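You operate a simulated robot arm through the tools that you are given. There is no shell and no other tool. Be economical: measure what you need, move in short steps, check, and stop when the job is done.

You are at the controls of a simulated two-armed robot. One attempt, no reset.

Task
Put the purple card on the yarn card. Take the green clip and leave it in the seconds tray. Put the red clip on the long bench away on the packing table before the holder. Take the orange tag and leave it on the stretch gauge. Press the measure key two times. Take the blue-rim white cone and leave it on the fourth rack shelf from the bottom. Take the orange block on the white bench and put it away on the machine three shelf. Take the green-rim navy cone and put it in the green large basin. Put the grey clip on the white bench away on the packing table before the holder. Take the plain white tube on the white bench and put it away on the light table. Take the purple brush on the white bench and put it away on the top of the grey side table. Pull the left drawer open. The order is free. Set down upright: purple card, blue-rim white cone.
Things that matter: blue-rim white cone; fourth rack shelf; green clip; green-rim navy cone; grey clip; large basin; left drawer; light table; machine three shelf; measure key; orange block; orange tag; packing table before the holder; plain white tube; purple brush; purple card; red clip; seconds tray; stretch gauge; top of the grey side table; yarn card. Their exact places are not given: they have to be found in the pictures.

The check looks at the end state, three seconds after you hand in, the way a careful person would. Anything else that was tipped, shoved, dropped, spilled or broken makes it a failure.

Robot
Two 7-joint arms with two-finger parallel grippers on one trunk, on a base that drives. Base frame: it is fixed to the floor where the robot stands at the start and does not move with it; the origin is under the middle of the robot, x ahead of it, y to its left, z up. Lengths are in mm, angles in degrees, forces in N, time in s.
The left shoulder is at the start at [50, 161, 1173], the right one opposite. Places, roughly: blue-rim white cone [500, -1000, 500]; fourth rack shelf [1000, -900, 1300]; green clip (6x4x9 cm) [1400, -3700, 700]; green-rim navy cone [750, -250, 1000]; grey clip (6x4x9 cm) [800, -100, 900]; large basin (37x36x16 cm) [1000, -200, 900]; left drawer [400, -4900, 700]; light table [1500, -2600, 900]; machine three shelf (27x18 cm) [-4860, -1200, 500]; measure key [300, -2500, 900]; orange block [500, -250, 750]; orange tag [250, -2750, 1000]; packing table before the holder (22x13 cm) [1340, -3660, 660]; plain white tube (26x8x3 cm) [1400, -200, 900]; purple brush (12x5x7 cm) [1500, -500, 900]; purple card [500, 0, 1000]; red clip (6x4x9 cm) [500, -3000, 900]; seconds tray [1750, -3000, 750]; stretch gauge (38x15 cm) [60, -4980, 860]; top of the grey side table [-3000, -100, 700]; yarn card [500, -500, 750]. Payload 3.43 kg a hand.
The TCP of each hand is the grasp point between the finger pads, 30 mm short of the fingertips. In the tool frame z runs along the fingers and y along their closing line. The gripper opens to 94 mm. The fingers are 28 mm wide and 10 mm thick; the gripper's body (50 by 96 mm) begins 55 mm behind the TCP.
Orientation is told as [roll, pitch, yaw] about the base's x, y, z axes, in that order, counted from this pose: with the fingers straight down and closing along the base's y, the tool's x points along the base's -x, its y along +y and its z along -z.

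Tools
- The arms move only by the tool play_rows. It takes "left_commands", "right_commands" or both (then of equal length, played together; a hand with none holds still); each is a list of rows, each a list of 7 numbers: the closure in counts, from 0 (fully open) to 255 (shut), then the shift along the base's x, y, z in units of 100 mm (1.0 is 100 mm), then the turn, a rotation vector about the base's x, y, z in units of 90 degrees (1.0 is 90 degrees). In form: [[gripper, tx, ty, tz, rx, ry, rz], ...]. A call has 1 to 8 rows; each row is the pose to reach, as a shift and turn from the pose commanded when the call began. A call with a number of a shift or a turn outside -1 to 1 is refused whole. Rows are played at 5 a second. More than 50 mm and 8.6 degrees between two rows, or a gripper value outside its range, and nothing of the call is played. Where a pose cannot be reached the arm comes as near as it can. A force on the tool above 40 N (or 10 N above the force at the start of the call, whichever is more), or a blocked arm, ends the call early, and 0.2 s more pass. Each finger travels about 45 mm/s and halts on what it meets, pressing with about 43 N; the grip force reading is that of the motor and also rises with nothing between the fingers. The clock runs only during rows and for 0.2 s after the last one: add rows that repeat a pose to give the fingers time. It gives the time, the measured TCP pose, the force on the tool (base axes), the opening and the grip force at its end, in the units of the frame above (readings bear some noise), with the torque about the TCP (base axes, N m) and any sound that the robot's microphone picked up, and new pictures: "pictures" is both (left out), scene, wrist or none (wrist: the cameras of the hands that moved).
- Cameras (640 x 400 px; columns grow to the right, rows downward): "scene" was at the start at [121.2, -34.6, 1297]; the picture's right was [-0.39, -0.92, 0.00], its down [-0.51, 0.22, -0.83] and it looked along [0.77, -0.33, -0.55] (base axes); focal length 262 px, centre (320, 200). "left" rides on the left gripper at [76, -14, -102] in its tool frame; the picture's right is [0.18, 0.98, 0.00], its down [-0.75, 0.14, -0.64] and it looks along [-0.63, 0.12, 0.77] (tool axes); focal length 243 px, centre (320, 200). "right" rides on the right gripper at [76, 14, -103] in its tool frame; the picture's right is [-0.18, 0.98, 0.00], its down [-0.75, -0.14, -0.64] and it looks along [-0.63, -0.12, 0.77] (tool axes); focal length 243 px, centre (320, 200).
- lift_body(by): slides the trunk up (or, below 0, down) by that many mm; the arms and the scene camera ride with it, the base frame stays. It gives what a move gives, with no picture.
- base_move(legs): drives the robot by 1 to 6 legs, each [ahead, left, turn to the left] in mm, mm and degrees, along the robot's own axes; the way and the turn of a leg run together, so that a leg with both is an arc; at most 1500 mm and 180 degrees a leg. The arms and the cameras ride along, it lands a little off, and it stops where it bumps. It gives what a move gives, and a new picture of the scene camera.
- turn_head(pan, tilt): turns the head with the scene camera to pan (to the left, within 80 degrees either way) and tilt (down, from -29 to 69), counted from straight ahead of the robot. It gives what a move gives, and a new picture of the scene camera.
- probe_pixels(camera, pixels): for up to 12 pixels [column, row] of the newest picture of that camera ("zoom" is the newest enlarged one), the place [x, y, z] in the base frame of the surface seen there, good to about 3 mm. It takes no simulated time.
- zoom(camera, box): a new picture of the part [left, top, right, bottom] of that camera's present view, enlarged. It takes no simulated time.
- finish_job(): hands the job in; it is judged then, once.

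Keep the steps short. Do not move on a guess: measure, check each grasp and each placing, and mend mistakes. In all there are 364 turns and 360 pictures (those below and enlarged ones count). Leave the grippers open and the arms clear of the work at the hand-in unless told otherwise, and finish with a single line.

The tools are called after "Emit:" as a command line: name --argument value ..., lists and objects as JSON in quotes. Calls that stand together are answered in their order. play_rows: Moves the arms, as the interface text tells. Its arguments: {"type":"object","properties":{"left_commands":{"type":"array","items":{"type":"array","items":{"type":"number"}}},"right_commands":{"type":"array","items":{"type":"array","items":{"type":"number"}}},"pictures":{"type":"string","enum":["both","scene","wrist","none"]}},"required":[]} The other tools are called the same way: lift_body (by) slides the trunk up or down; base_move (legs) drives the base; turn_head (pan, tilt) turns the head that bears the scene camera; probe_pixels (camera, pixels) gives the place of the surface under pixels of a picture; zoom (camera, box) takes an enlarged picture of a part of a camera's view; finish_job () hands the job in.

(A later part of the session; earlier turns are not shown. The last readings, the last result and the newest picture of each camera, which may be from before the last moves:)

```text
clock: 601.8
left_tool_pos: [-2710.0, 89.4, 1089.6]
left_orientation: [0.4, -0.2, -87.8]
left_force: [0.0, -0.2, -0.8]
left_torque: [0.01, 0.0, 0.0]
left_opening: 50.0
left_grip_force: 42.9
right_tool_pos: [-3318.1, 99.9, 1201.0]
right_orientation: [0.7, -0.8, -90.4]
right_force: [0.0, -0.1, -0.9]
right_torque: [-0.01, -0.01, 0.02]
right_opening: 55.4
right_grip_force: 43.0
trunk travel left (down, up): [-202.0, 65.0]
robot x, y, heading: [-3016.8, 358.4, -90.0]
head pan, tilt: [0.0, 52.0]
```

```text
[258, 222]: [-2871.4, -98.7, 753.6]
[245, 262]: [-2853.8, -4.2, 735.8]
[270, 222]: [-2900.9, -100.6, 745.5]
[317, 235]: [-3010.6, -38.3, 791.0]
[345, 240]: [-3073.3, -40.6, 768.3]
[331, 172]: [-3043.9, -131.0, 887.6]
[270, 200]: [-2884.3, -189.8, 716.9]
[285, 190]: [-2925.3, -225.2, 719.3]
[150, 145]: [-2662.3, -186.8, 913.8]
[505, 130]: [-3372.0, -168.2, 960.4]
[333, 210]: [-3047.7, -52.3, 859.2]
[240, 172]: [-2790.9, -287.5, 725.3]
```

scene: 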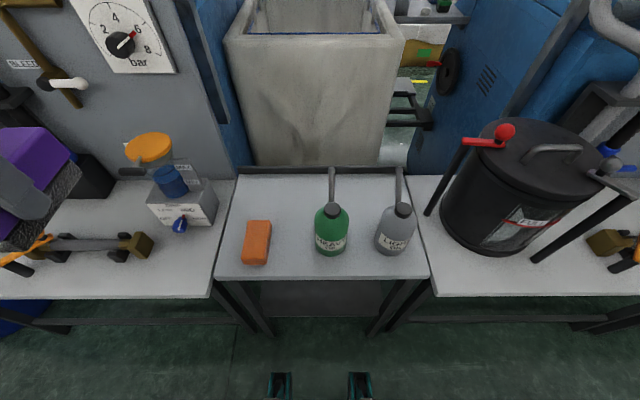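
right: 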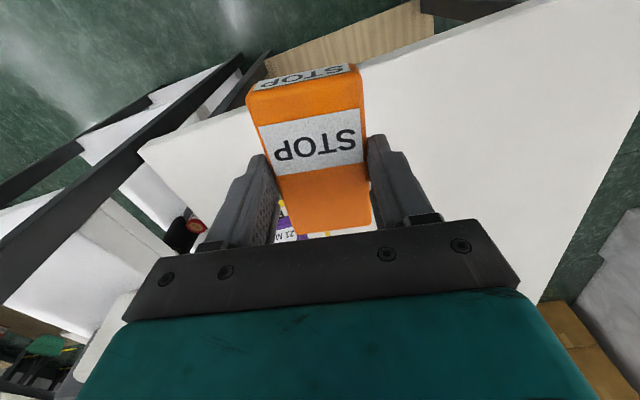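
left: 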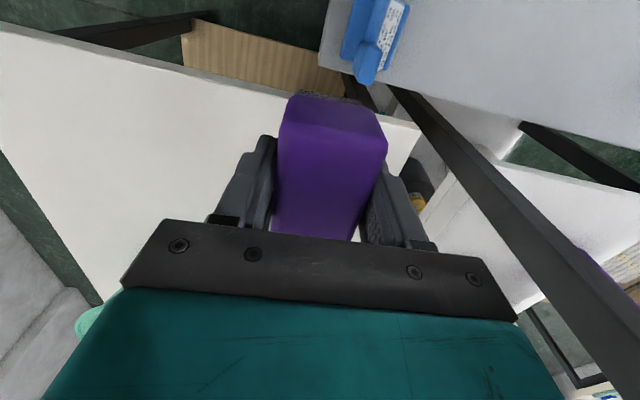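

Emit:
base_move --legs '[[33, 0, 0]]'

Emit:
play_rows --left_commands '[[255, -0.3, -0.35, 0, 0, 0, 0], [255, -0.6, -0.7, 0, 0, 0, 0], [255, -0.9, -1.0, 0, 0, 0, -0.02]]' --pictures "none"

Emit:
play_rows --left_commands '[[255, -0.3, -0.35, 0, 0, 0, 0], [255, -0.6, -0.7, 0, 0, 0, 0], [255, -0.9, -1.0, 0, 0, 0, 0], [255, -0.9, -1.0, -0.45, 0, 0, 0], [255, -0.9, -1.0, -0.9, 0, 0, 0]]' --pictures "both"

```text
clock: 602.7
left_tool_pos: [-2710.0, 56.2, 1090.1]
left_orientation: [0.3, -0.1, -87.8]
left_force: [0.0, -0.4, -0.7]
left_torque: [0.06, 0.0, 0.03]
left_opening: 49.8
left_grip_force: 42.6
right_tool_pos: [-3318.3, 66.7, 1200.4]
right_orientation: [0.6, -0.8, -90.4]
right_force: [-0.5, 0.7, -1.0]
right_torque: [0.03, -0.03, -0.04]
right_opening: 55.3
right_grip_force: 42.7
trunk travel left (down, up): [-202.0, 65.0]
robot x, y, heading: [-3015.4, 323.7, -90.4]
head pan, tilt: [0.0, 52.0]
```

scene: 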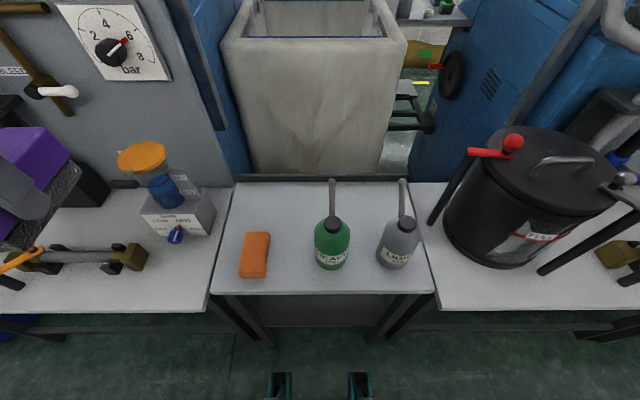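

```text
clock: 603.5
left_tool_pos: [-2800.1, -46.0, 1093.7]
left_orientation: [0.4, -0.2, -89.4]
left_force: [0.5, -1.6, -1.4]
left_torque: [0.06, -0.05, -0.04]
left_opening: 49.5
left_grip_force: 42.8
right_tool_pos: [-3317.9, 67.4, 1200.1]
right_orientation: [0.7, -0.9, -90.4]
right_force: [-1.3, -0.6, -0.2]
right_torque: [0.0, -0.02, 0.0]
right_opening: 55.2
right_grip_force: 43.1
trunk travel left (down, up): [-202.0, 65.0]
robot x, y, heading: [-3015.9, 325.8, -90.4]
head pan, tilt: [0.0, 52.0]
```

```text
clock: 604.7
left_tool_pos: [-2892.4, -141.4, 997.4]
left_orientation: [0.3, -0.3, -89.5]
left_force: [0.8, -0.3, -1.5]
left_torque: [0.01, 0.02, 0.01]
left_opening: 50.0
left_grip_force: 43.4
right_tool_pos: [-3317.3, 68.0, 1201.3]
right_orientation: [0.6, -0.9, -90.3]
right_force: [-0.8, 0.7, -0.8]
right_torque: [0.03, 0.0, 0.01]
right_opening: 55.1
right_grip_force: 43.0
trunk travel left (down, up): [-202.0, 65.0]
robot x, y, heading: [-3015.6, 325.3, -90.3]
head pan, tilt: [0.0, 52.0]
```

scene: 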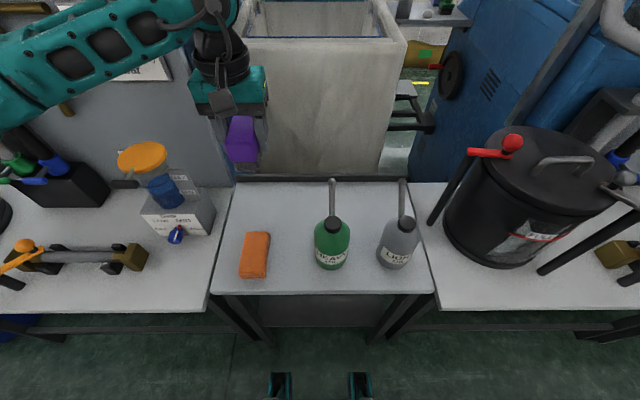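
left: 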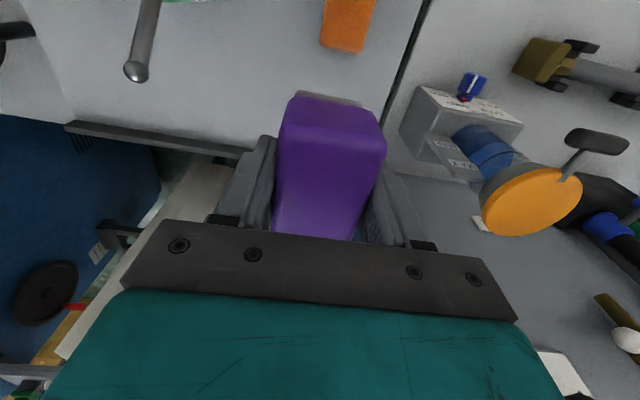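

Emit:
play_rows --left_commands '[[255, 0.02, -0.22, 0, 0, 0, 0], [255, 0.02, -0.22, -0.2, 0, 0, 0]]' --pictures "none"

Emit:
lift_body --by -160

Emit:
play_rows --left_commands '[[255, 0, 0, -0.15, 0, 0, 0], [255, 0, 0, -0.25, 0, 0, 0]]' --pictures "both"

```text
clock: 605.3
left_tool_pos: [-2888.7, -164.1, 980.0]
left_orientation: [0.3, -0.2, -89.5]
left_force: [0.1, -0.7, -1.3]
left_torque: [0.02, 0.03, -0.05]
left_opening: 49.5
left_grip_force: 42.7
right_tool_pos: [-3317.2, 67.7, 1200.5]
right_orientation: [0.6, -0.9, -90.3]
right_force: [0.9, 0.3, -1.2]
right_torque: [0.03, 0.02, -0.05]
right_opening: 55.2
right_grip_force: 42.9
trunk travel left (down, up): [-202.0, 65.0]
robot x, y, heading: [-3013.4, 326.6, -90.5]
head pan, tilt: [0.0, 52.0]
```

```text
clock: 607.1
left_tool_pos: [-2889.2, -164.6, 819.4]
left_orientation: [0.4, -0.2, -89.5]
left_force: [0.5, 0.5, -1.2]
left_torque: [0.02, 0.02, 0.0]
left_opening: 49.6
left_grip_force: 42.9
right_tool_pos: [-3317.5, 68.6, 1040.8]
right_orientation: [0.6, -0.8, -90.4]
right_force: [0.3, 0.0, -1.5]
right_torque: [0.03, -0.02, 0.02]
right_opening: 55.2
right_grip_force: 43.2
trunk travel left (down, up): [-42.0, 225.0]
robot x, y, heading: [-3017.7, 325.2, -90.2]
head pan, tilt: [0.0, 52.0]
```

```text
clock: 607.7
left_tool_pos: [-2890.5, -163.9, 793.8]
left_orientation: [0.3, -0.2, -89.4]
left_force: [-0.1, -0.2, -1.1]
left_torque: [0.05, -0.01, -0.01]
left_opening: 49.7
left_grip_force: 43.0
right_tool_pos: [-3318.5, 68.6, 1040.6]
right_orientation: [0.7, -0.9, -90.4]
right_force: [-0.6, 0.9, -1.0]
right_torque: [0.0, -0.03, -0.01]
right_opening: 55.1
right_grip_force: 43.6
trunk travel left (down, up): [-42.0, 225.0]
robot x, y, heading: [-3018.7, 326.7, -90.3]
head pan, tilt: [0.0, 52.0]
```

scene: 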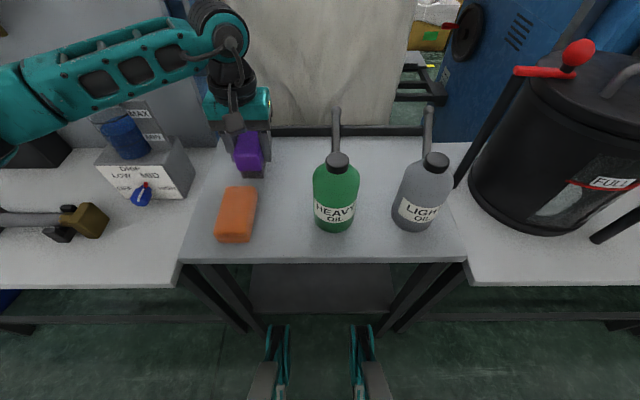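
left: 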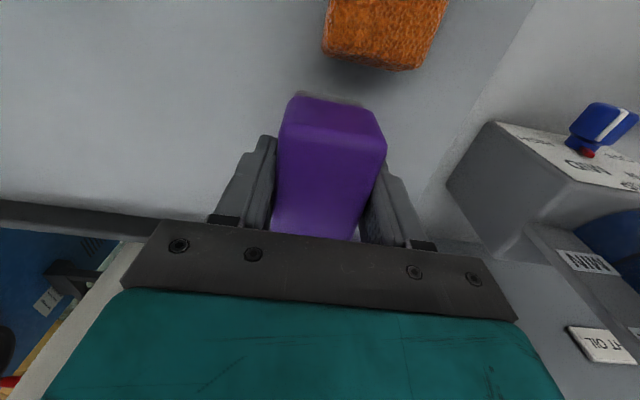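

Emit:
probe_pixels --camera "scene" --pixels '[[100, 85], [165, 60], [60, 100], [125, 135], [30, 120], [235, 130]]'

```text
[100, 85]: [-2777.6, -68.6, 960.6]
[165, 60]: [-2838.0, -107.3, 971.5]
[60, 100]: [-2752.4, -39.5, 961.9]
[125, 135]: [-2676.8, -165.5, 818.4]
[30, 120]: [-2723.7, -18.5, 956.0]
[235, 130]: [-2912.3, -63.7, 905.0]
```

Emit:
play_rows --left_commands '[[255, 0, 0, -0.15, 0, 0, 0], [255, 0, 0, -0.2, 0, 0, 0], [255, 0, 0, -0.23, 0, 0, 0]]' --pictures "none"

```text
clock: 608.5
left_tool_pos: [-2890.1, -162.6, 772.2]
left_orientation: [0.2, -0.1, -89.4]
left_force: [-0.2, 0.3, 0.8]
left_torque: [-0.07, 0.04, -0.04]
left_opening: 49.6
left_grip_force: 42.6
right_tool_pos: [-3317.6, 67.8, 1040.7]
right_orientation: [0.6, -0.9, -90.4]
right_force: [0.2, -0.6, -1.4]
right_torque: [-0.03, 0.02, 0.01]
right_opening: 55.1
right_grip_force: 42.9
trunk travel left (down, up): [-42.0, 225.0]
robot x, y, heading: [-3017.4, 321.4, -90.4]
head pan, tilt: [0.0, 52.0]
```

Touching. I open to about 72 mm and rise.

Emit:
play_rows --left_commands '[[100, 0, 0, -0.01, 0, 0, 0], [60, 0, 0, -0.01, 0, 0, 0], [60, 0, 0, 0.0, 0, 0, 0], [60, 0, 0, 0.3, 0, 0, 0], [60, 0, 0, 0.7, 0, 0, 0], [60, 0, 0, 1.0, 0, 0, 0]]' --pictures "both"

```text
clock: 609.9
left_tool_pos: [-2887.7, -163.8, 872.7]
left_orientation: [0.3, -0.2, -89.6]
left_force: [1.0, -1.3, 0.1]
left_torque: [-0.01, -0.02, -0.02]
left_opening: 71.8
left_grip_force: 0.1
right_tool_pos: [-3317.8, 68.6, 1040.8]
right_orientation: [0.5, -0.9, -90.4]
right_force: [0.5, -0.1, -1.2]
right_torque: [-0.04, 0.01, -0.02]
right_opening: 55.2
right_grip_force: 43.0
trunk travel left (down, up): [-42.0, 225.0]
robot x, y, heading: [-3013.1, 327.7, -90.1]
head pan, tilt: [0.0, 52.0]
```

scene: 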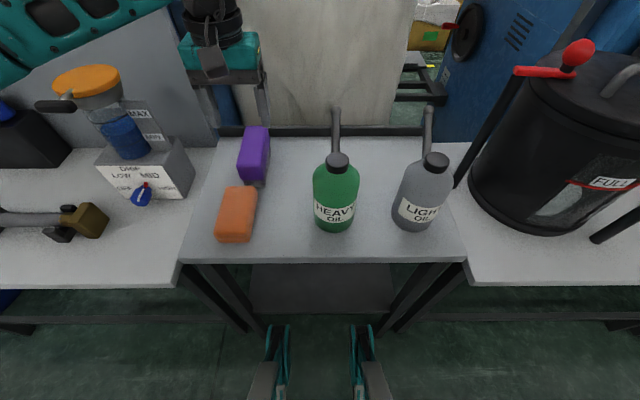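
left: 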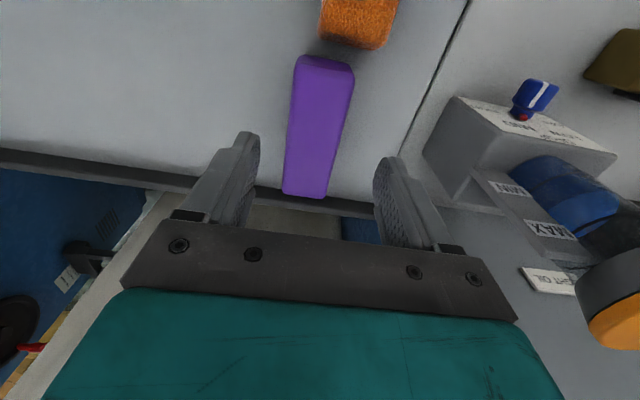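

The brush stands on the grey side table. I raise the trunk and retract.

Emit:
lift_body --by 160

Emit:
play_rows --left_commands '[[0, 0.2, 0.4, 0, 0, 0, 0], [0, 0.5, 0.75, 0, 0, 0, 0], [0, 0.8, 1.0, 0.1, 0, 0, 0]]' --pictures "none"

Emit:
play_rows --left_commands '[[0, 0.3, 0.35, 0.1, 0, 0, 0], [0, 0.6, 0.7, 0.2, 0, 0, 0], [0, 0.9, 1.0, 0.3, 0, 0, 0]]' --pictures "none"

Emit:
base_move --legs '[[-280, 0, 0], [0, 0, 90]]'

```text
clock: 611.7
left_tool_pos: [-2888.0, -163.0, 1032.6]
left_orientation: [0.3, -0.2, -89.5]
left_force: [0.1, 0.0, 0.8]
left_torque: [0.04, -0.06, 0.01]
left_opening: 72.2
left_grip_force: 0.1
right_tool_pos: [-3317.7, 68.5, 1200.9]
right_orientation: [0.6, -0.8, -90.3]
right_force: [0.5, 0.0, -2.0]
right_torque: [0.01, -0.01, 0.0]
right_opening: 55.0
right_grip_force: 42.9
trunk travel left (down, up): [-202.0, 65.0]
robot x, y, heading: [-3013.4, 326.5, -90.3]
head pan, tilt: [0.0, 52.0]
```

```text
clock: 612.5
left_tool_pos: [-2804.5, -62.8, 1043.0]
left_orientation: [0.3, -0.1, -89.5]
left_force: [0.3, 0.6, 0.4]
left_torque: [-0.02, -0.04, 0.01]
left_opening: 93.9
left_grip_force: 0.0
right_tool_pos: [-3318.3, 68.9, 1201.9]
right_orientation: [0.7, -0.9, -90.4]
right_force: [0.1, 0.7, -1.3]
right_torque: [-0.02, 0.04, -0.01]
right_opening: 54.9
right_grip_force: 43.2
trunk travel left (down, up): [-202.0, 65.0]
robot x, y, heading: [-3013.5, 322.2, -90.2]
head pan, tilt: [0.0, 52.0]
```

```text
clock: 613.3
left_tool_pos: [-2717.9, 39.1, 1073.1]
left_orientation: [0.3, -0.3, -89.5]
left_force: [-1.0, 0.0, -0.7]
left_torque: [0.04, -0.03, 0.0]
left_opening: 93.9
left_grip_force: 0.0
right_tool_pos: [-3318.7, 69.6, 1200.8]
right_orientation: [0.6, -0.9, -90.5]
right_force: [-0.3, 0.0, -0.6]
right_torque: [-0.01, -0.02, -0.02]
right_opening: 55.2
right_grip_force: 43.4
trunk travel left (down, up): [-202.0, 65.0]
robot x, y, heading: [-3013.9, 322.4, -90.3]
head pan, tilt: [0.0, 52.0]
```

```text
clock: 619.3
left_tool_pos: [-2752.2, 921.9, 1075.0]
left_orientation: [0.4, -0.2, 5.2]
left_force: [0.3, -0.9, -0.2]
left_torque: [-0.02, -0.01, -0.02]
left_opening: 93.7
left_grip_force: 0.0
right_tool_pos: [-2735.1, 321.2, 1201.1]
right_orientation: [0.6, -0.9, 4.4]
right_force: [-0.5, 0.6, -1.3]
right_torque: [0.01, -0.02, 0.03]
right_opening: 55.4
right_grip_force: 43.3
trunk travel left (down, up): [-202.0, 65.0]
robot x, y, heading: [-3011.5, 600.5, 4.7]
head pan, tilt: [0.0, 52.0]
```

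scene: 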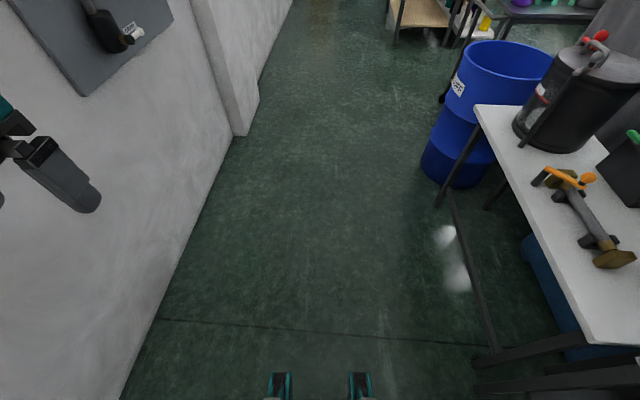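

Emit:
base_move --legs '[[0, 0, -4.7], [1450, 0, 0], [1330, 0, 0], [0, 0, -90], [1400, 0, 0]]'

```text
clock: 642.2
left_tool_pos: [102.6, -794.5, 1077.9]
left_orientation: [1.5, 0.2, -87.2]
left_force: [0.4, 0.0, -0.1]
left_torque: [-0.01, 0.02, -0.01]
left_opening: 93.9
left_grip_force: 0.0
right_tool_pos: [-504.8, -777.7, 1198.6]
right_orientation: [1.4, -1.3, -89.3]
right_force: [0.1, 0.3, -1.0]
right_torque: [0.01, 0.04, 0.0]
right_opening: 55.2
right_grip_force: 42.6
trunk travel left (down, up): [-202.0, 65.0]
robot x, y, heading: [-192.9, -519.2, -89.0]
head pan, tilt: [0.0, 52.0]
stopped in leg 5: the robot was blocked; the commanded pose is now the measured one
```

scene: 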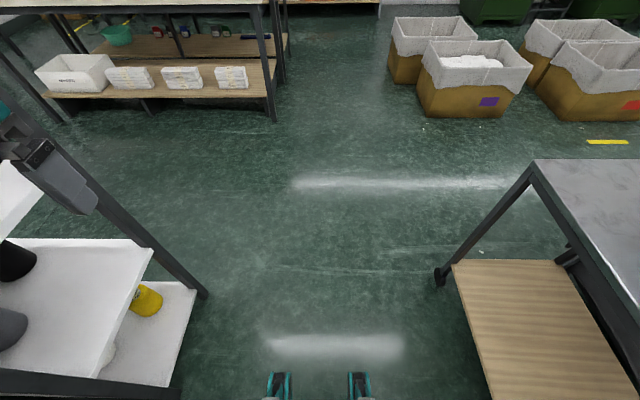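

Blocked, likely the left elbow against the rack's post. I back off and check the rack.

Emit:
base_move --legs '[[-120, 0, 0]]'

Emit:
turn_head --pan 60 --tilt 10

```text
clock: 642.9
left_tool_pos: [104.3, -794.8, 1076.1]
left_orientation: [1.5, 0.1, -86.9]
left_force: [-1.4, 0.9, 0.2]
left_torque: [0.01, 0.0, 0.0]
left_opening: 94.0
left_grip_force: 0.0
right_tool_pos: [-506.0, -776.8, 1197.3]
right_orientation: [1.3, -1.0, -89.3]
right_force: [0.7, 0.9, -1.6]
right_torque: [0.02, 0.03, 0.0]
right_opening: 55.4
right_grip_force: 42.6
trunk travel left (down, up): [-202.0, 65.0]
robot x, y, heading: [-196.6, -520.3, -89.3]
head pan, tilt: [0.0, 52.0]
stopped in leg 1: the robot was blocked; the commanded pose is now the measured one
```

scene: 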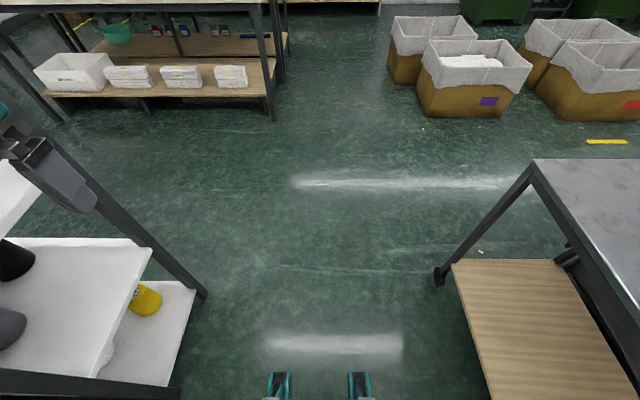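

```text
clock: 644.2
left_tool_pos: [102.9, -794.8, 1076.8]
left_orientation: [1.3, 0.2, -87.1]
left_force: [-0.1, 1.1, 0.4]
left_torque: [0.03, 0.01, 0.01]
left_opening: 93.8
left_grip_force: 0.1
right_tool_pos: [-504.8, -777.8, 1197.6]
right_orientation: [1.3, -1.2, -89.3]
right_force: [1.6, -1.0, -0.9]
right_torque: [0.05, 0.0, 0.01]
right_opening: 55.1
right_grip_force: 43.0
trunk travel left (down, up): [-202.0, 65.0]
robot x, y, heading: [-198.2, -520.6, -89.0]
head pan, tilt: [60.0, 10.0]
```

scene: 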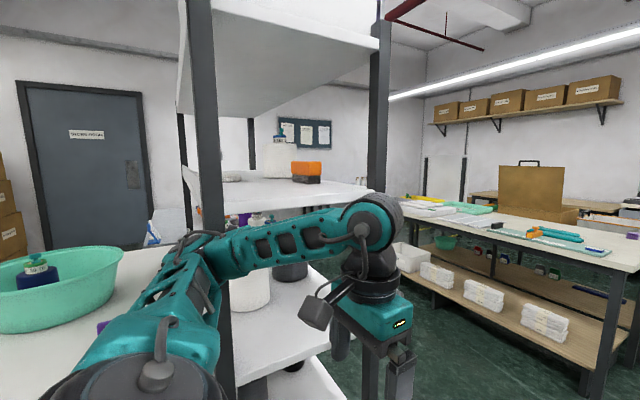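

The elbow is pressed against the post. I move sideways away from it (−x) first.

Emit:
base_move --legs '[[0, -80, 0]]'

```text
clock: 645.2
left_tool_pos: [32.9, -796.5, 1072.6]
left_orientation: [0.8, 0.4, -87.0]
left_force: [0.3, -0.2, 0.2]
left_torque: [-0.03, -0.04, -0.01]
left_opening: 94.3
left_grip_force: 0.0
right_tool_pos: [-573.5, -781.5, 1201.7]
right_orientation: [0.6, -0.9, -89.0]
right_force: [-0.6, -0.4, -0.9]
right_torque: [0.02, -0.03, -0.02]
right_opening: 55.2
right_grip_force: 43.1
trunk travel left (down, up): [-202.0, 65.0]
robot x, y, heading: [-275.9, -517.8, -89.1]
head pan, tilt: [60.0, 10.0]
```

scene: 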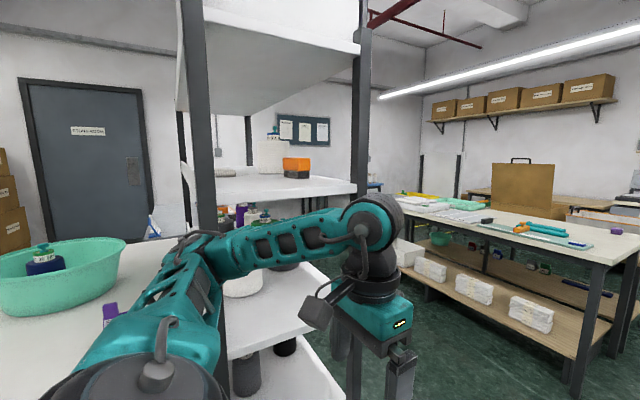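

Emit:
probe_pixels --camera "scene" --pixels '[[203, 120], [360, 130], [270, 165], [230, 195]]'

Emit:
zoom --camera "scene" --box '[180, 110, 380, 300]'

```text
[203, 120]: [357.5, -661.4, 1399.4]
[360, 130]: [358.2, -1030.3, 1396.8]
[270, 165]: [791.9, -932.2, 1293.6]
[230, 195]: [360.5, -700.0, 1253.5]
```

```text
2.11 times, centred on (280, 205) of scene
```

zoom: 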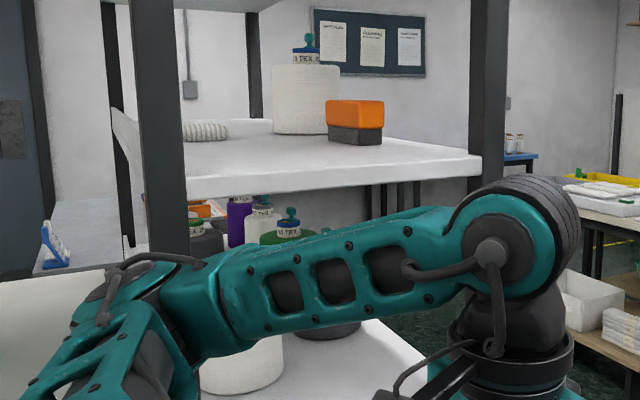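

Emit:
base_move --legs '[[1220, 0, 0]]'

Emit:
turn_head --pan 80 --tilt 10

```text
clock: 651.4
left_tool_pos: [49.7, -2022.0, 1072.2]
left_orientation: [0.7, 0.5, -87.4]
left_force: [0.1, 0.5, 0.0]
left_torque: [-0.02, 0.0, -0.01]
left_opening: 94.1
left_grip_force: 0.0
right_tool_pos: [-556.6, -2003.0, 1200.9]
right_orientation: [0.6, -1.0, -89.4]
right_force: [-0.9, 0.1, -1.7]
right_torque: [0.0, -0.01, -0.02]
right_opening: 55.5
right_grip_force: 42.9
trunk travel left (down, up): [-202.0, 65.0]
robot x, y, heading: [-258.7, -1744.3, -89.5]
head pan, tilt: [60.0, 10.0]
```

scene: 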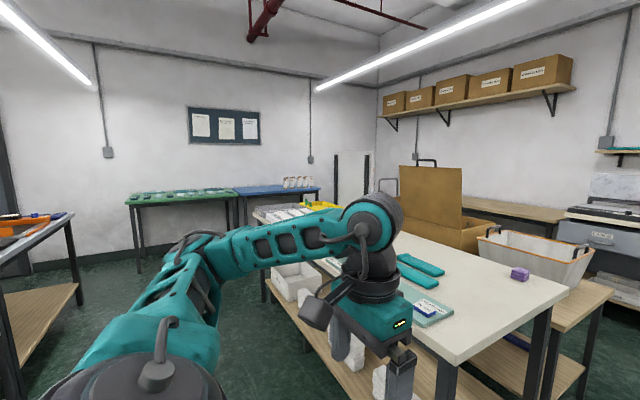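

```text
clock: 652.3
left_tool_pos: [49.4, -2021.7, 1072.6]
left_orientation: [0.7, 0.4, -87.3]
left_force: [0.0, 0.7, 0.5]
left_torque: [-0.01, -0.02, -0.03]
left_opening: 94.2
left_grip_force: 0.1
right_tool_pos: [-557.9, -2003.0, 1200.1]
right_orientation: [0.6, -1.0, -89.6]
right_force: [-0.4, -0.3, -1.2]
right_torque: [-0.04, 0.0, 0.0]
right_opening: 55.3
right_grip_force: 42.7
trunk travel left (down, up): [-202.0, 65.0]
robot x, y, heading: [-258.7, -1741.2, -89.4]
head pan, tilt: [80.0, 10.0]
```

scene: 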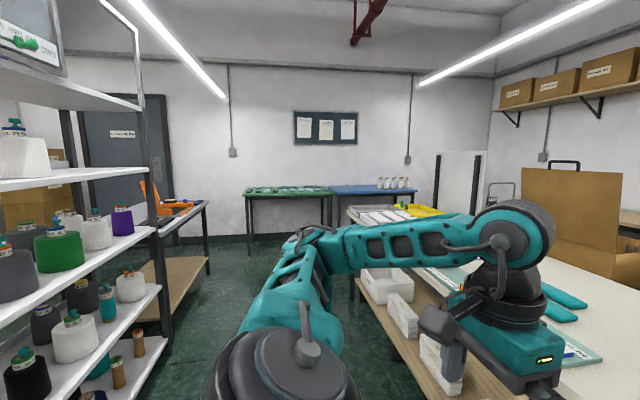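

Everything I can see on the rack still stands. I turn west and look down the machine aisle.

Emit:
base_move --legs '[[100, 0, 0], [0, 0, -90]]'

Emit:
turn_head --pan -15 --tilt 15

```text
clock: 657.2
left_tool_pos: [-527.3, -2162.3, 1072.0]
left_orientation: [0.8, 0.4, -175.4]
left_force: [-0.1, 0.5, 0.0]
left_torque: [0.0, -0.02, 0.0]
left_opening: 93.9
left_grip_force: 0.0
right_tool_pos: [-528.1, -1555.5, 1201.8]
right_orientation: [0.6, -1.1, -177.5]
right_force: [-0.6, 0.2, -1.7]
right_torque: [0.0, -0.02, -0.02]
right_opening: 55.4
right_grip_force: 42.6
trunk travel left (down, up): [-202.0, 65.0]
robot x, y, heading: [-260.4, -1843.6, -177.2]
head pan, tilt: [80.0, 10.0]
```

scene: 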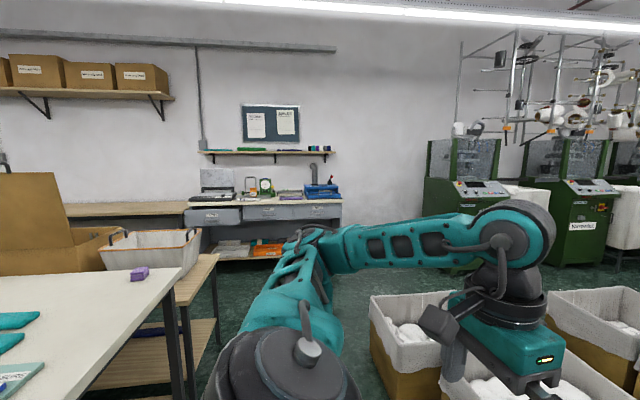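

```text
clock: 658.9
left_tool_pos: [-527.4, -2162.2, 1071.8]
left_orientation: [0.8, 0.4, -175.4]
left_force: [-0.2, 1.0, 0.1]
left_torque: [0.0, -0.01, -0.01]
left_opening: 93.9
left_grip_force: 0.0
right_tool_pos: [-527.8, -1556.6, 1201.0]
right_orientation: [0.7, -1.1, -177.5]
right_force: [0.1, 0.1, -1.2]
right_torque: [0.02, 0.01, -0.03]
right_opening: 55.3
right_grip_force: 42.6
trunk travel left (down, up): [-202.0, 65.0]
robot x, y, heading: [-257.5, -1843.5, -177.2]
head pan, tilt: [-15.0, 15.0]
```

scene: 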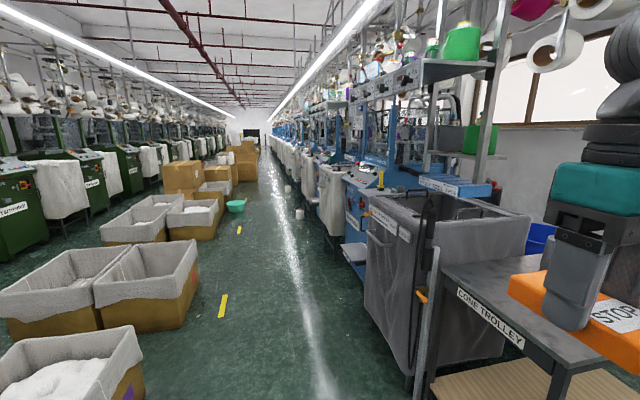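

Emit:
probe_pixels --camera "scene" --pixels '[[198, 275], [222, 210], [365, 330], [350, 250], [345, 180], [330, 200], [300, 215], [237, 205], [405, 360], [310, 175], [140, 330], [265, 165]]'

Emit:
zoom --camera "scene" --box '[240, 120, 420, 280]'

```text
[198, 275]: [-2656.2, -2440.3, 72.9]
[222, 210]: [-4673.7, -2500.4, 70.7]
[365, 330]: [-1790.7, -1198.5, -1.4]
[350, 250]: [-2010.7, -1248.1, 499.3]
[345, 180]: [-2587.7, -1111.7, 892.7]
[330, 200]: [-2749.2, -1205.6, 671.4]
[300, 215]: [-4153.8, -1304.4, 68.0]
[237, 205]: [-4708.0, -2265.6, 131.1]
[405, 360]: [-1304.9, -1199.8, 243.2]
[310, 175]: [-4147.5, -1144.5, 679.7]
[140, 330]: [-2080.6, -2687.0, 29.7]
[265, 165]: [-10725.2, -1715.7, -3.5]
```

```text
2.50 times, centred on (330, 200) of scene
```

zoom: 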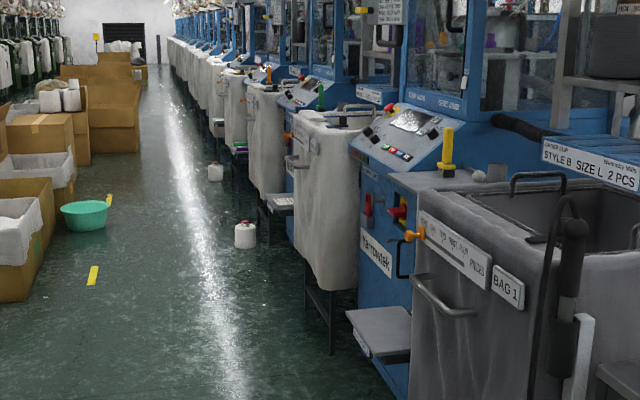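

The machine shelves repeat every ≈1425 mm (the first is at (-2010,-1248,499)), so machine three's is near (-4860,-1250). I drive down the aisle's middle.

Emit:
base_move --legs '[[0, -35, -2.8], [1480, 0, 0], [1400, 0, 0]]'

```text
clock: 672.9
left_tool_pos: [-3349.0, -2114.0, 1072.1]
left_orientation: [0.8, 0.4, -178.4]
left_force: [0.5, 0.3, -0.1]
left_torque: [0.03, 0.0, 0.03]
left_opening: 93.8
left_grip_force: 0.1
right_tool_pos: [-3317.2, -1507.2, 1201.4]
right_orientation: [0.6, -0.9, 179.5]
right_force: [-0.9, -0.3, -1.4]
right_torque: [0.0, 0.01, 0.01]
right_opening: 55.2
right_grip_force: 43.2
trunk travel left (down, up): [-202.0, 65.0]
robot x, y, heading: [-3063.5, -1809.4, 179.5]
head pan, tilt: [-15.0, 15.0]
```

scene: 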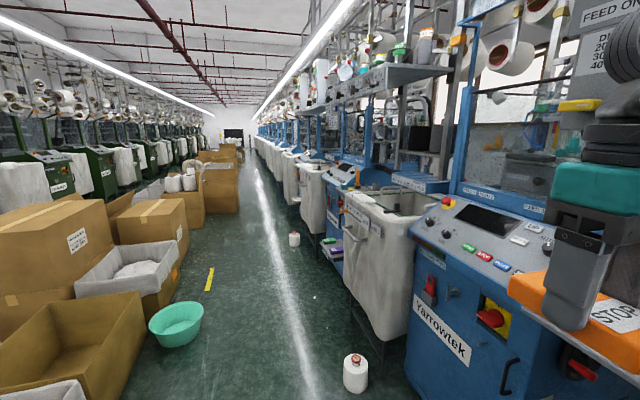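

Emit:
probe_pixels --camera "scene" --pixels '[[330, 250], [325, 240], [356, 385], [295, 242], [175, 330], [200, 320], [350, 290], [330, 258]]'

Emit:
zoom --camera "scene" --box '[260, 170, 420, 310]'

```text
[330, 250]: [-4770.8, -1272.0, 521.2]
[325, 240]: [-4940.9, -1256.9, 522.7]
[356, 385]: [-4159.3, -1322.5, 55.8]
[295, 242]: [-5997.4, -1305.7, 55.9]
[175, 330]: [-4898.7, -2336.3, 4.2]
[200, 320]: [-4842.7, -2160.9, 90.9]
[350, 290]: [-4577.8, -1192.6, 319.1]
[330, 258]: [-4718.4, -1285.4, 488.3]
```

```text
2.86 times, centred on (340, 240) of scene
```

zoom: 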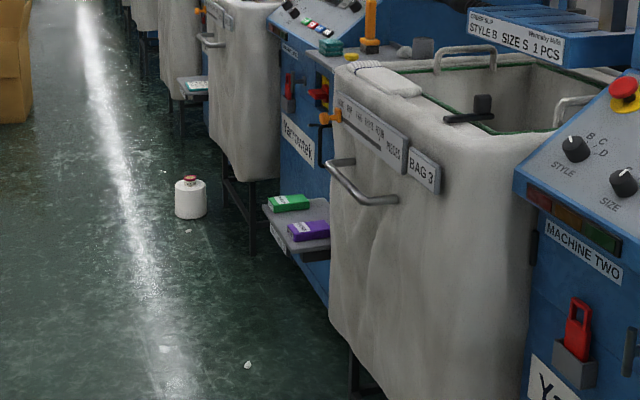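

Machine three's shelf (z≈505) already carries a green and a purple block. I drive on, turn to face it and have a look.

Emit:
base_move --legs '[[0, -85, 0], [1440, 0, 0], [0, 0, -89.5], [0, 480, 0]]'

Emit:
turn_head --pan -5 --tilt 45

```text
clock: 675.5
left_tool_pos: [-3466.2, -2032.4, 1072.2]
left_orientation: [0.2, -0.4, -179.3]
left_force: [-0.2, 0.1, 0.2]
left_torque: [0.03, -0.02, 0.01]
left_opening: 94.3
left_grip_force: 0.1
right_tool_pos: [-3423.0, -1430.6, 1211.2]
right_orientation: [-0.7, -3.3, 179.3]
right_force: [0.0, -0.4, -0.8]
right_torque: [-0.01, 0.01, -0.03]
right_opening: 55.1
right_grip_force: 43.3
trunk travel left (down, up): [-202.0, 65.0]
robot x, y, heading: [-3186.7, -1724.8, 178.8]
head pan, tilt: [-15.0, 15.0]
stopped in leg 2: the robot was blocked; the commanded pose is now the measured one
```

scene: 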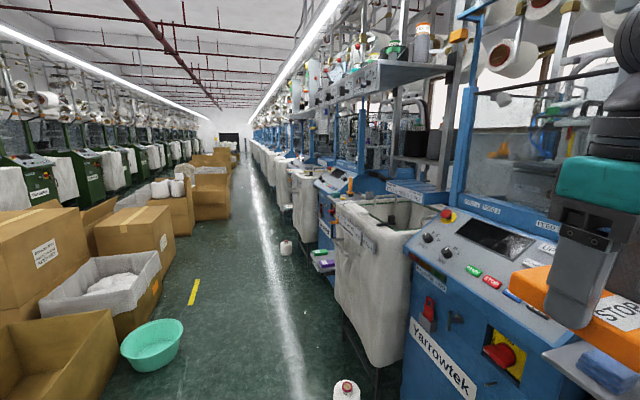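

```text
clock: 676.5
left_tool_pos: [-3463.7, -2034.1, 1074.6]
left_orientation: [0.3, -0.7, -179.0]
left_force: [0.3, -0.2, -0.3]
left_torque: [0.04, -0.02, 0.0]
left_opening: 93.8
left_grip_force: 0.0
right_tool_pos: [-3423.3, -1430.9, 1211.3]
right_orientation: [-0.5, -3.3, 179.4]
right_force: [-0.6, -0.5, -1.4]
right_torque: [0.02, -0.01, -0.03]
right_opening: 55.1
right_grip_force: 43.0
trunk travel left (down, up): [-202.0, 65.0]
robot x, y, heading: [-3188.9, -1725.3, 179.2]
head pan, tilt: [-5.0, 45.0]
```

scene: 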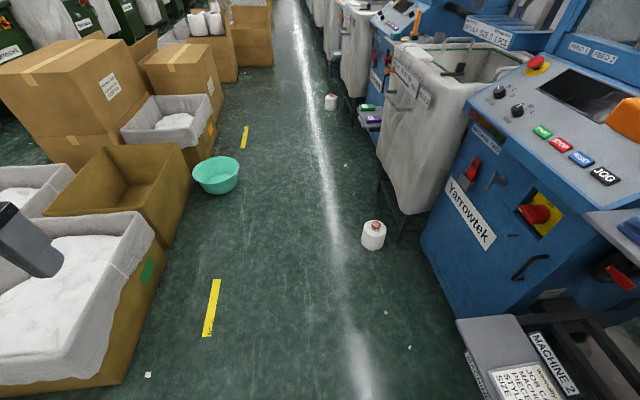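

The right elbow met a machine. I move back to the aisle's middle, then bring the right elbow in by extending that hand forward.

Emit:
base_move --legs '[[0, 110, 0]]'

Emit:
turn_head --pan -70 --tilt 15

```text
clock: 677.7
left_tool_pos: [-3478.6, -2137.7, 1072.1]
left_orientation: [0.7, 0.4, -179.0]
left_force: [0.2, 0.0, -0.2]
left_torque: [0.0, 0.0, 0.01]
left_opening: 93.8
left_grip_force: 0.1
right_tool_pos: [-3440.5, -1534.2, 1203.7]
right_orientation: [0.0, -1.9, 179.4]
right_force: [0.0, 0.3, -1.6]
right_torque: [0.03, 0.0, 0.01]
right_opening: 55.4
right_grip_force: 43.4
trunk travel left (down, up): [-202.0, 65.0]
robot x, y, heading: [-3189.9, -1844.1, 179.0]
head pan, tilt: [-5.0, 45.0]
```

scene: 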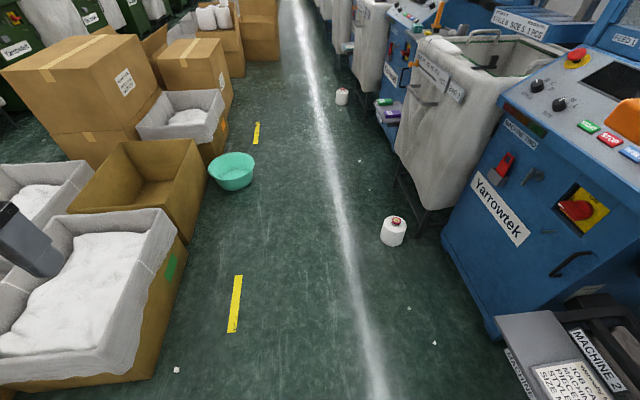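

```text
clock: 679.0
left_tool_pos: [-3478.5, -2138.2, 1071.9]
left_orientation: [0.7, 0.4, -179.0]
left_force: [-0.6, -0.8, 0.8]
left_torque: [0.0, 0.0, -0.03]
left_opening: 94.0
left_grip_force: 0.1
right_tool_pos: [-3440.1, -1535.1, 1203.3]
right_orientation: [0.1, -2.0, 179.4]
right_force: [-1.1, -0.2, -1.7]
right_torque: [-0.02, -0.04, -0.01]
right_opening: 55.0
right_grip_force: 42.9
trunk travel left (down, up): [-202.0, 65.0]
robot x, y, heading: [-3190.5, -1840.7, 178.9]
head pan, tilt: [-70.0, 15.0]
```

scene: 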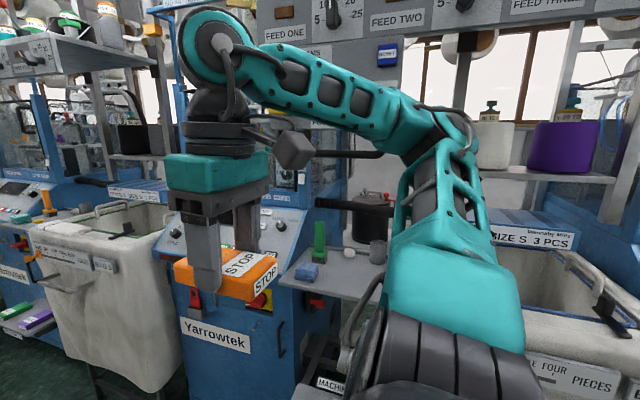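

Emit:
play_rows --right_commands '[[255, -0.3, -0.3, 0, 0, 0, 0], [255, -0.6, -0.6, 0, 0, 0, 0], [255, -0.9, -0.9, 0, 0, 0, 0]]' --pictures "none"

Emit:
play_rows --right_commands '[[255, -0.3, -0.2, -0.2, 0, 0, 0], [255, -0.6, -0.4, -0.4, 0, 0, 0]]' --pictures "none"

Emit:
base_move --legs '[[1270, 0, 1], [0, 0, -90]]'

Emit:
turn_head --pan 20 --tilt 35

```text
clock: 679.8
left_tool_pos: [-3479.2, -2139.4, 1071.5]
left_orientation: [0.7, 0.4, -179.0]
left_force: [-0.6, 0.3, 0.2]
left_torque: [0.0, 0.02, 0.02]
left_opening: 94.1
left_grip_force: 0.0
right_tool_pos: [-3531.9, -1623.7, 1201.8]
right_orientation: [0.1, -2.0, 179.4]
right_force: [0.4, 0.4, -2.2]
right_torque: [0.03, -0.03, -0.03]
right_opening: 55.4
right_grip_force: 43.2
trunk travel left (down, up): [-202.0, 65.0]
robot x, y, heading: [-3191.1, -1836.1, 179.2]
head pan, tilt: [-70.0, 15.0]
```

```text
clock: 680.4
left_tool_pos: [-3478.3, -2138.6, 1071.5]
left_orientation: [0.7, 0.4, -179.0]
left_force: [-0.3, -0.5, 0.8]
left_torque: [0.0, 0.0, 0.02]
left_opening: 93.9
left_grip_force: 0.1
right_tool_pos: [-3589.9, -1662.5, 1159.8]
right_orientation: [0.1, -1.9, 179.3]
right_force: [0.2, 0.1, -1.2]
right_torque: [-0.02, -0.01, 0.02]
right_opening: 55.4
right_grip_force: 43.2
trunk travel left (down, up): [-202.0, 65.0]
robot x, y, heading: [-3192.8, -1836.4, 178.9]
head pan, tilt: [-70.0, 15.0]
```

```text
clock: 690.5
left_tool_pos: [-4736.7, -1525.9, 1071.6]
left_orientation: [0.7, 0.4, 91.1]
left_force: [0.0, -0.4, 0.0]
left_torque: [-0.01, 0.01, -0.01]
left_opening: 93.8
left_grip_force: 0.1
right_tool_pos: [-4261.8, -1414.7, 1160.5]
right_orientation: [0.0, -2.0, 89.5]
right_force: [1.3, 0.4, -1.4]
right_torque: [-0.01, 0.01, 0.0]
right_opening: 55.1
right_grip_force: 42.7
trunk travel left (down, up): [-202.0, 65.0]
robot x, y, heading: [-4432.8, -1813.9, 89.5]
head pan, tilt: [-70.0, 15.0]
```

scene: 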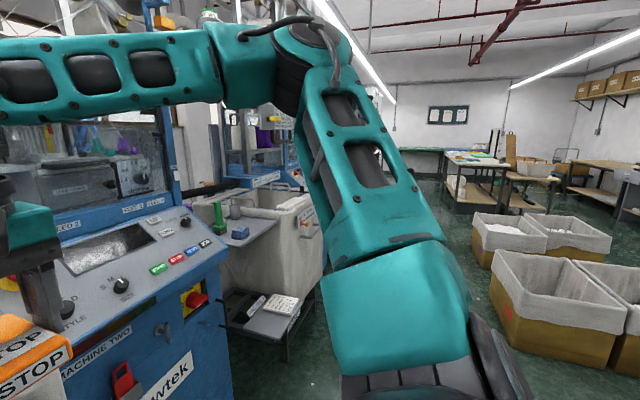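

```text
clock: 692.2
left_tool_pos: [-4737.8, -1527.2, 1072.5]
left_orientation: [0.7, 0.4, 91.2]
left_force: [-0.1, 0.9, -0.3]
left_torque: [-0.02, -0.01, 0.0]
left_opening: 94.0
left_grip_force: 0.1
right_tool_pos: [-4261.1, -1415.0, 1160.4]
right_orientation: [0.1, -1.9, 89.6]
right_force: [-0.2, 0.0, -0.5]
right_torque: [-0.02, -0.01, 0.01]
right_opening: 55.2
right_grip_force: 42.7
trunk travel left (down, up): [-202.0, 65.0]
robot x, y, heading: [-4434.4, -1815.4, 89.3]
head pan, tilt: [20.0, 35.0]
```

scene: 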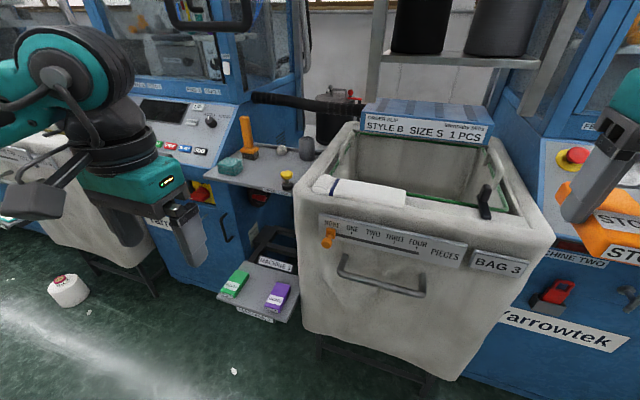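

Emit:
zoom --camera "scene" --box '[190, 130, 330, 340]'

Emit:
probe_pixels --camera "scene" --pixels '[[220, 295], [275, 312], [298, 290], [250, 262], [235, 283], [278, 295], [257, 285], [245, 300], [263, 270], [285, 180], [260, 190], [330, 330]]'

```text
1.90 times, centred on (260, 235) of scene
```

zoom: 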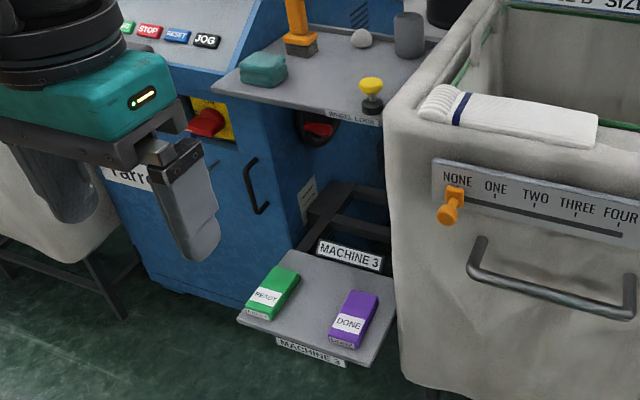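

```text
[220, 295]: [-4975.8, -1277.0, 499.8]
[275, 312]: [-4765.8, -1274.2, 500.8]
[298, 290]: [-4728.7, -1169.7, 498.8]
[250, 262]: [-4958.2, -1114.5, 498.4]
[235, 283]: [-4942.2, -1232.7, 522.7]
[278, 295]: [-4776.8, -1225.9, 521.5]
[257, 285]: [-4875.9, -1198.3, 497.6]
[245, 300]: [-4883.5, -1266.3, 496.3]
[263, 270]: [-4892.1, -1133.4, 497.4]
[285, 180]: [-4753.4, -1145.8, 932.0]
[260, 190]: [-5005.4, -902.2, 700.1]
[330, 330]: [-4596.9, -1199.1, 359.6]
```

Shelf: x -4725..-4995, y -1110..-1290, z 498. The gap between the READY and DONE blocks is centred at x≈-4862. I move over there, keeping clear of the floor items.

Emit:
play_rows --left_commands '[[0, 0, -0.1, 0.4, 0, 0, 0], [0, 0, -0.2, 0.8, 0, 0, 0], [0, 0, -0.2, 1.0, 0, 0, 0]]' --pictures "none"

Emit:
base_move --legs '[[70, 0, 0.5], [0, 575, 0]]'

Emit:
turn_head --pan -12 --tilt 50

```text
clock: 693.0
left_tool_pos: [-4735.1, -1550.8, 1172.8]
left_orientation: [0.7, 0.8, 91.2]
left_force: [0.1, -0.1, 1.9]
left_torque: [0.09, 0.02, 0.04]
left_opening: 93.9
left_grip_force: 0.0
right_tool_pos: [-4260.5, -1416.8, 1161.1]
right_orientation: [0.1, -2.1, 89.6]
right_force: [0.5, 0.2, -1.0]
right_torque: [0.0, 0.0, -0.01]
right_opening: 55.1
right_grip_force: 43.2
trunk travel left (down, up): [-202.0, 65.0]
robot x, y, heading: [-4431.7, -1812.6, 89.8]
head pan, tilt: [20.0, 35.0]
```

```text
clock: 696.9
left_tool_pos: [-5324.5, -1484.9, 1174.6]
left_orientation: [0.8, 0.4, 92.2]
left_force: [-0.3, 0.1, 0.5]
left_torque: [0.01, 0.0, -0.04]
left_opening: 94.3
left_grip_force: 0.1
right_tool_pos: [-4852.0, -1342.1, 1160.3]
right_orientation: [0.0, -2.0, 90.5]
right_force: [0.0, -0.3, -1.3]
right_torque: [-0.02, 0.0, 0.02]
right_opening: 55.2
right_grip_force: 43.2
trunk travel left (down, up): [-202.0, 65.0]
robot x, y, heading: [-5019.5, -1745.1, 90.3]
head pan, tilt: [20.0, 35.0]
```

scene: 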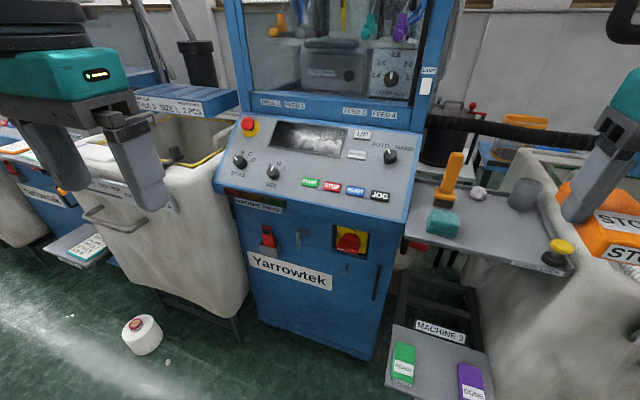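

```text
clock: 697.9
left_tool_pos: [-5324.8, -1483.9, 1174.9]
left_orientation: [0.8, 0.4, 92.1]
left_force: [0.0, -0.4, 0.0]
left_torque: [0.03, -0.05, -0.02]
left_opening: 94.0
left_grip_force: 0.1
right_tool_pos: [-4851.8, -1341.6, 1160.5]
right_orientation: [0.1, -2.0, 90.6]
right_force: [0.6, -0.3, -2.3]
right_torque: [-0.03, 0.01, 0.0]
right_opening: 55.3
right_grip_force: 42.8
trunk travel left (down, up): [-202.0, 65.0]
robot x, y, heading: [-5018.7, -1744.9, 90.2]
head pan, tilt: [-12.0, 50.0]
```

scene: 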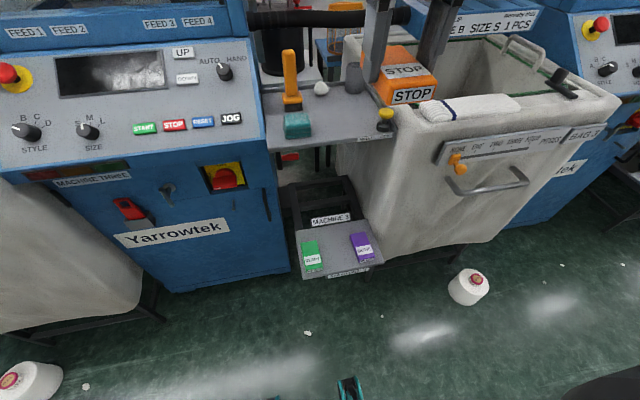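

Emit:
probe_pixels --camera "scene" --pixels '[[35, 375], [468, 285], [380, 115], [275, 140], [300, 250], [375, 258], [319, 245], [352, 240], [337, 268], [312, 262], [365, 255], [332, 250]]'

Emit:
zoom --camera "scene" --box '[260, 160, 420, 290]'

```text
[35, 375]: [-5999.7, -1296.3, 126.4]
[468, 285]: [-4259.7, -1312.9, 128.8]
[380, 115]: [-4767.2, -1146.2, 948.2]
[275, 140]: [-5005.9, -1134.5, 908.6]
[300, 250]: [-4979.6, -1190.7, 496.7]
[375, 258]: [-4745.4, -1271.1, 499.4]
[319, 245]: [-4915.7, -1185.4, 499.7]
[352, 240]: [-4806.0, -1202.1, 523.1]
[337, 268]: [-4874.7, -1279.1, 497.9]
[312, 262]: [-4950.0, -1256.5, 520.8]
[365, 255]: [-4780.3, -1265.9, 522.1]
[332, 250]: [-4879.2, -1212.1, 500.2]
```

```text
3.08 times, centred on (340, 225) of scene
```

zoom: 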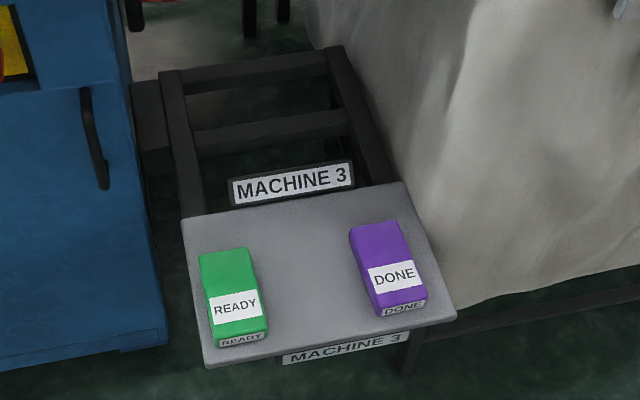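

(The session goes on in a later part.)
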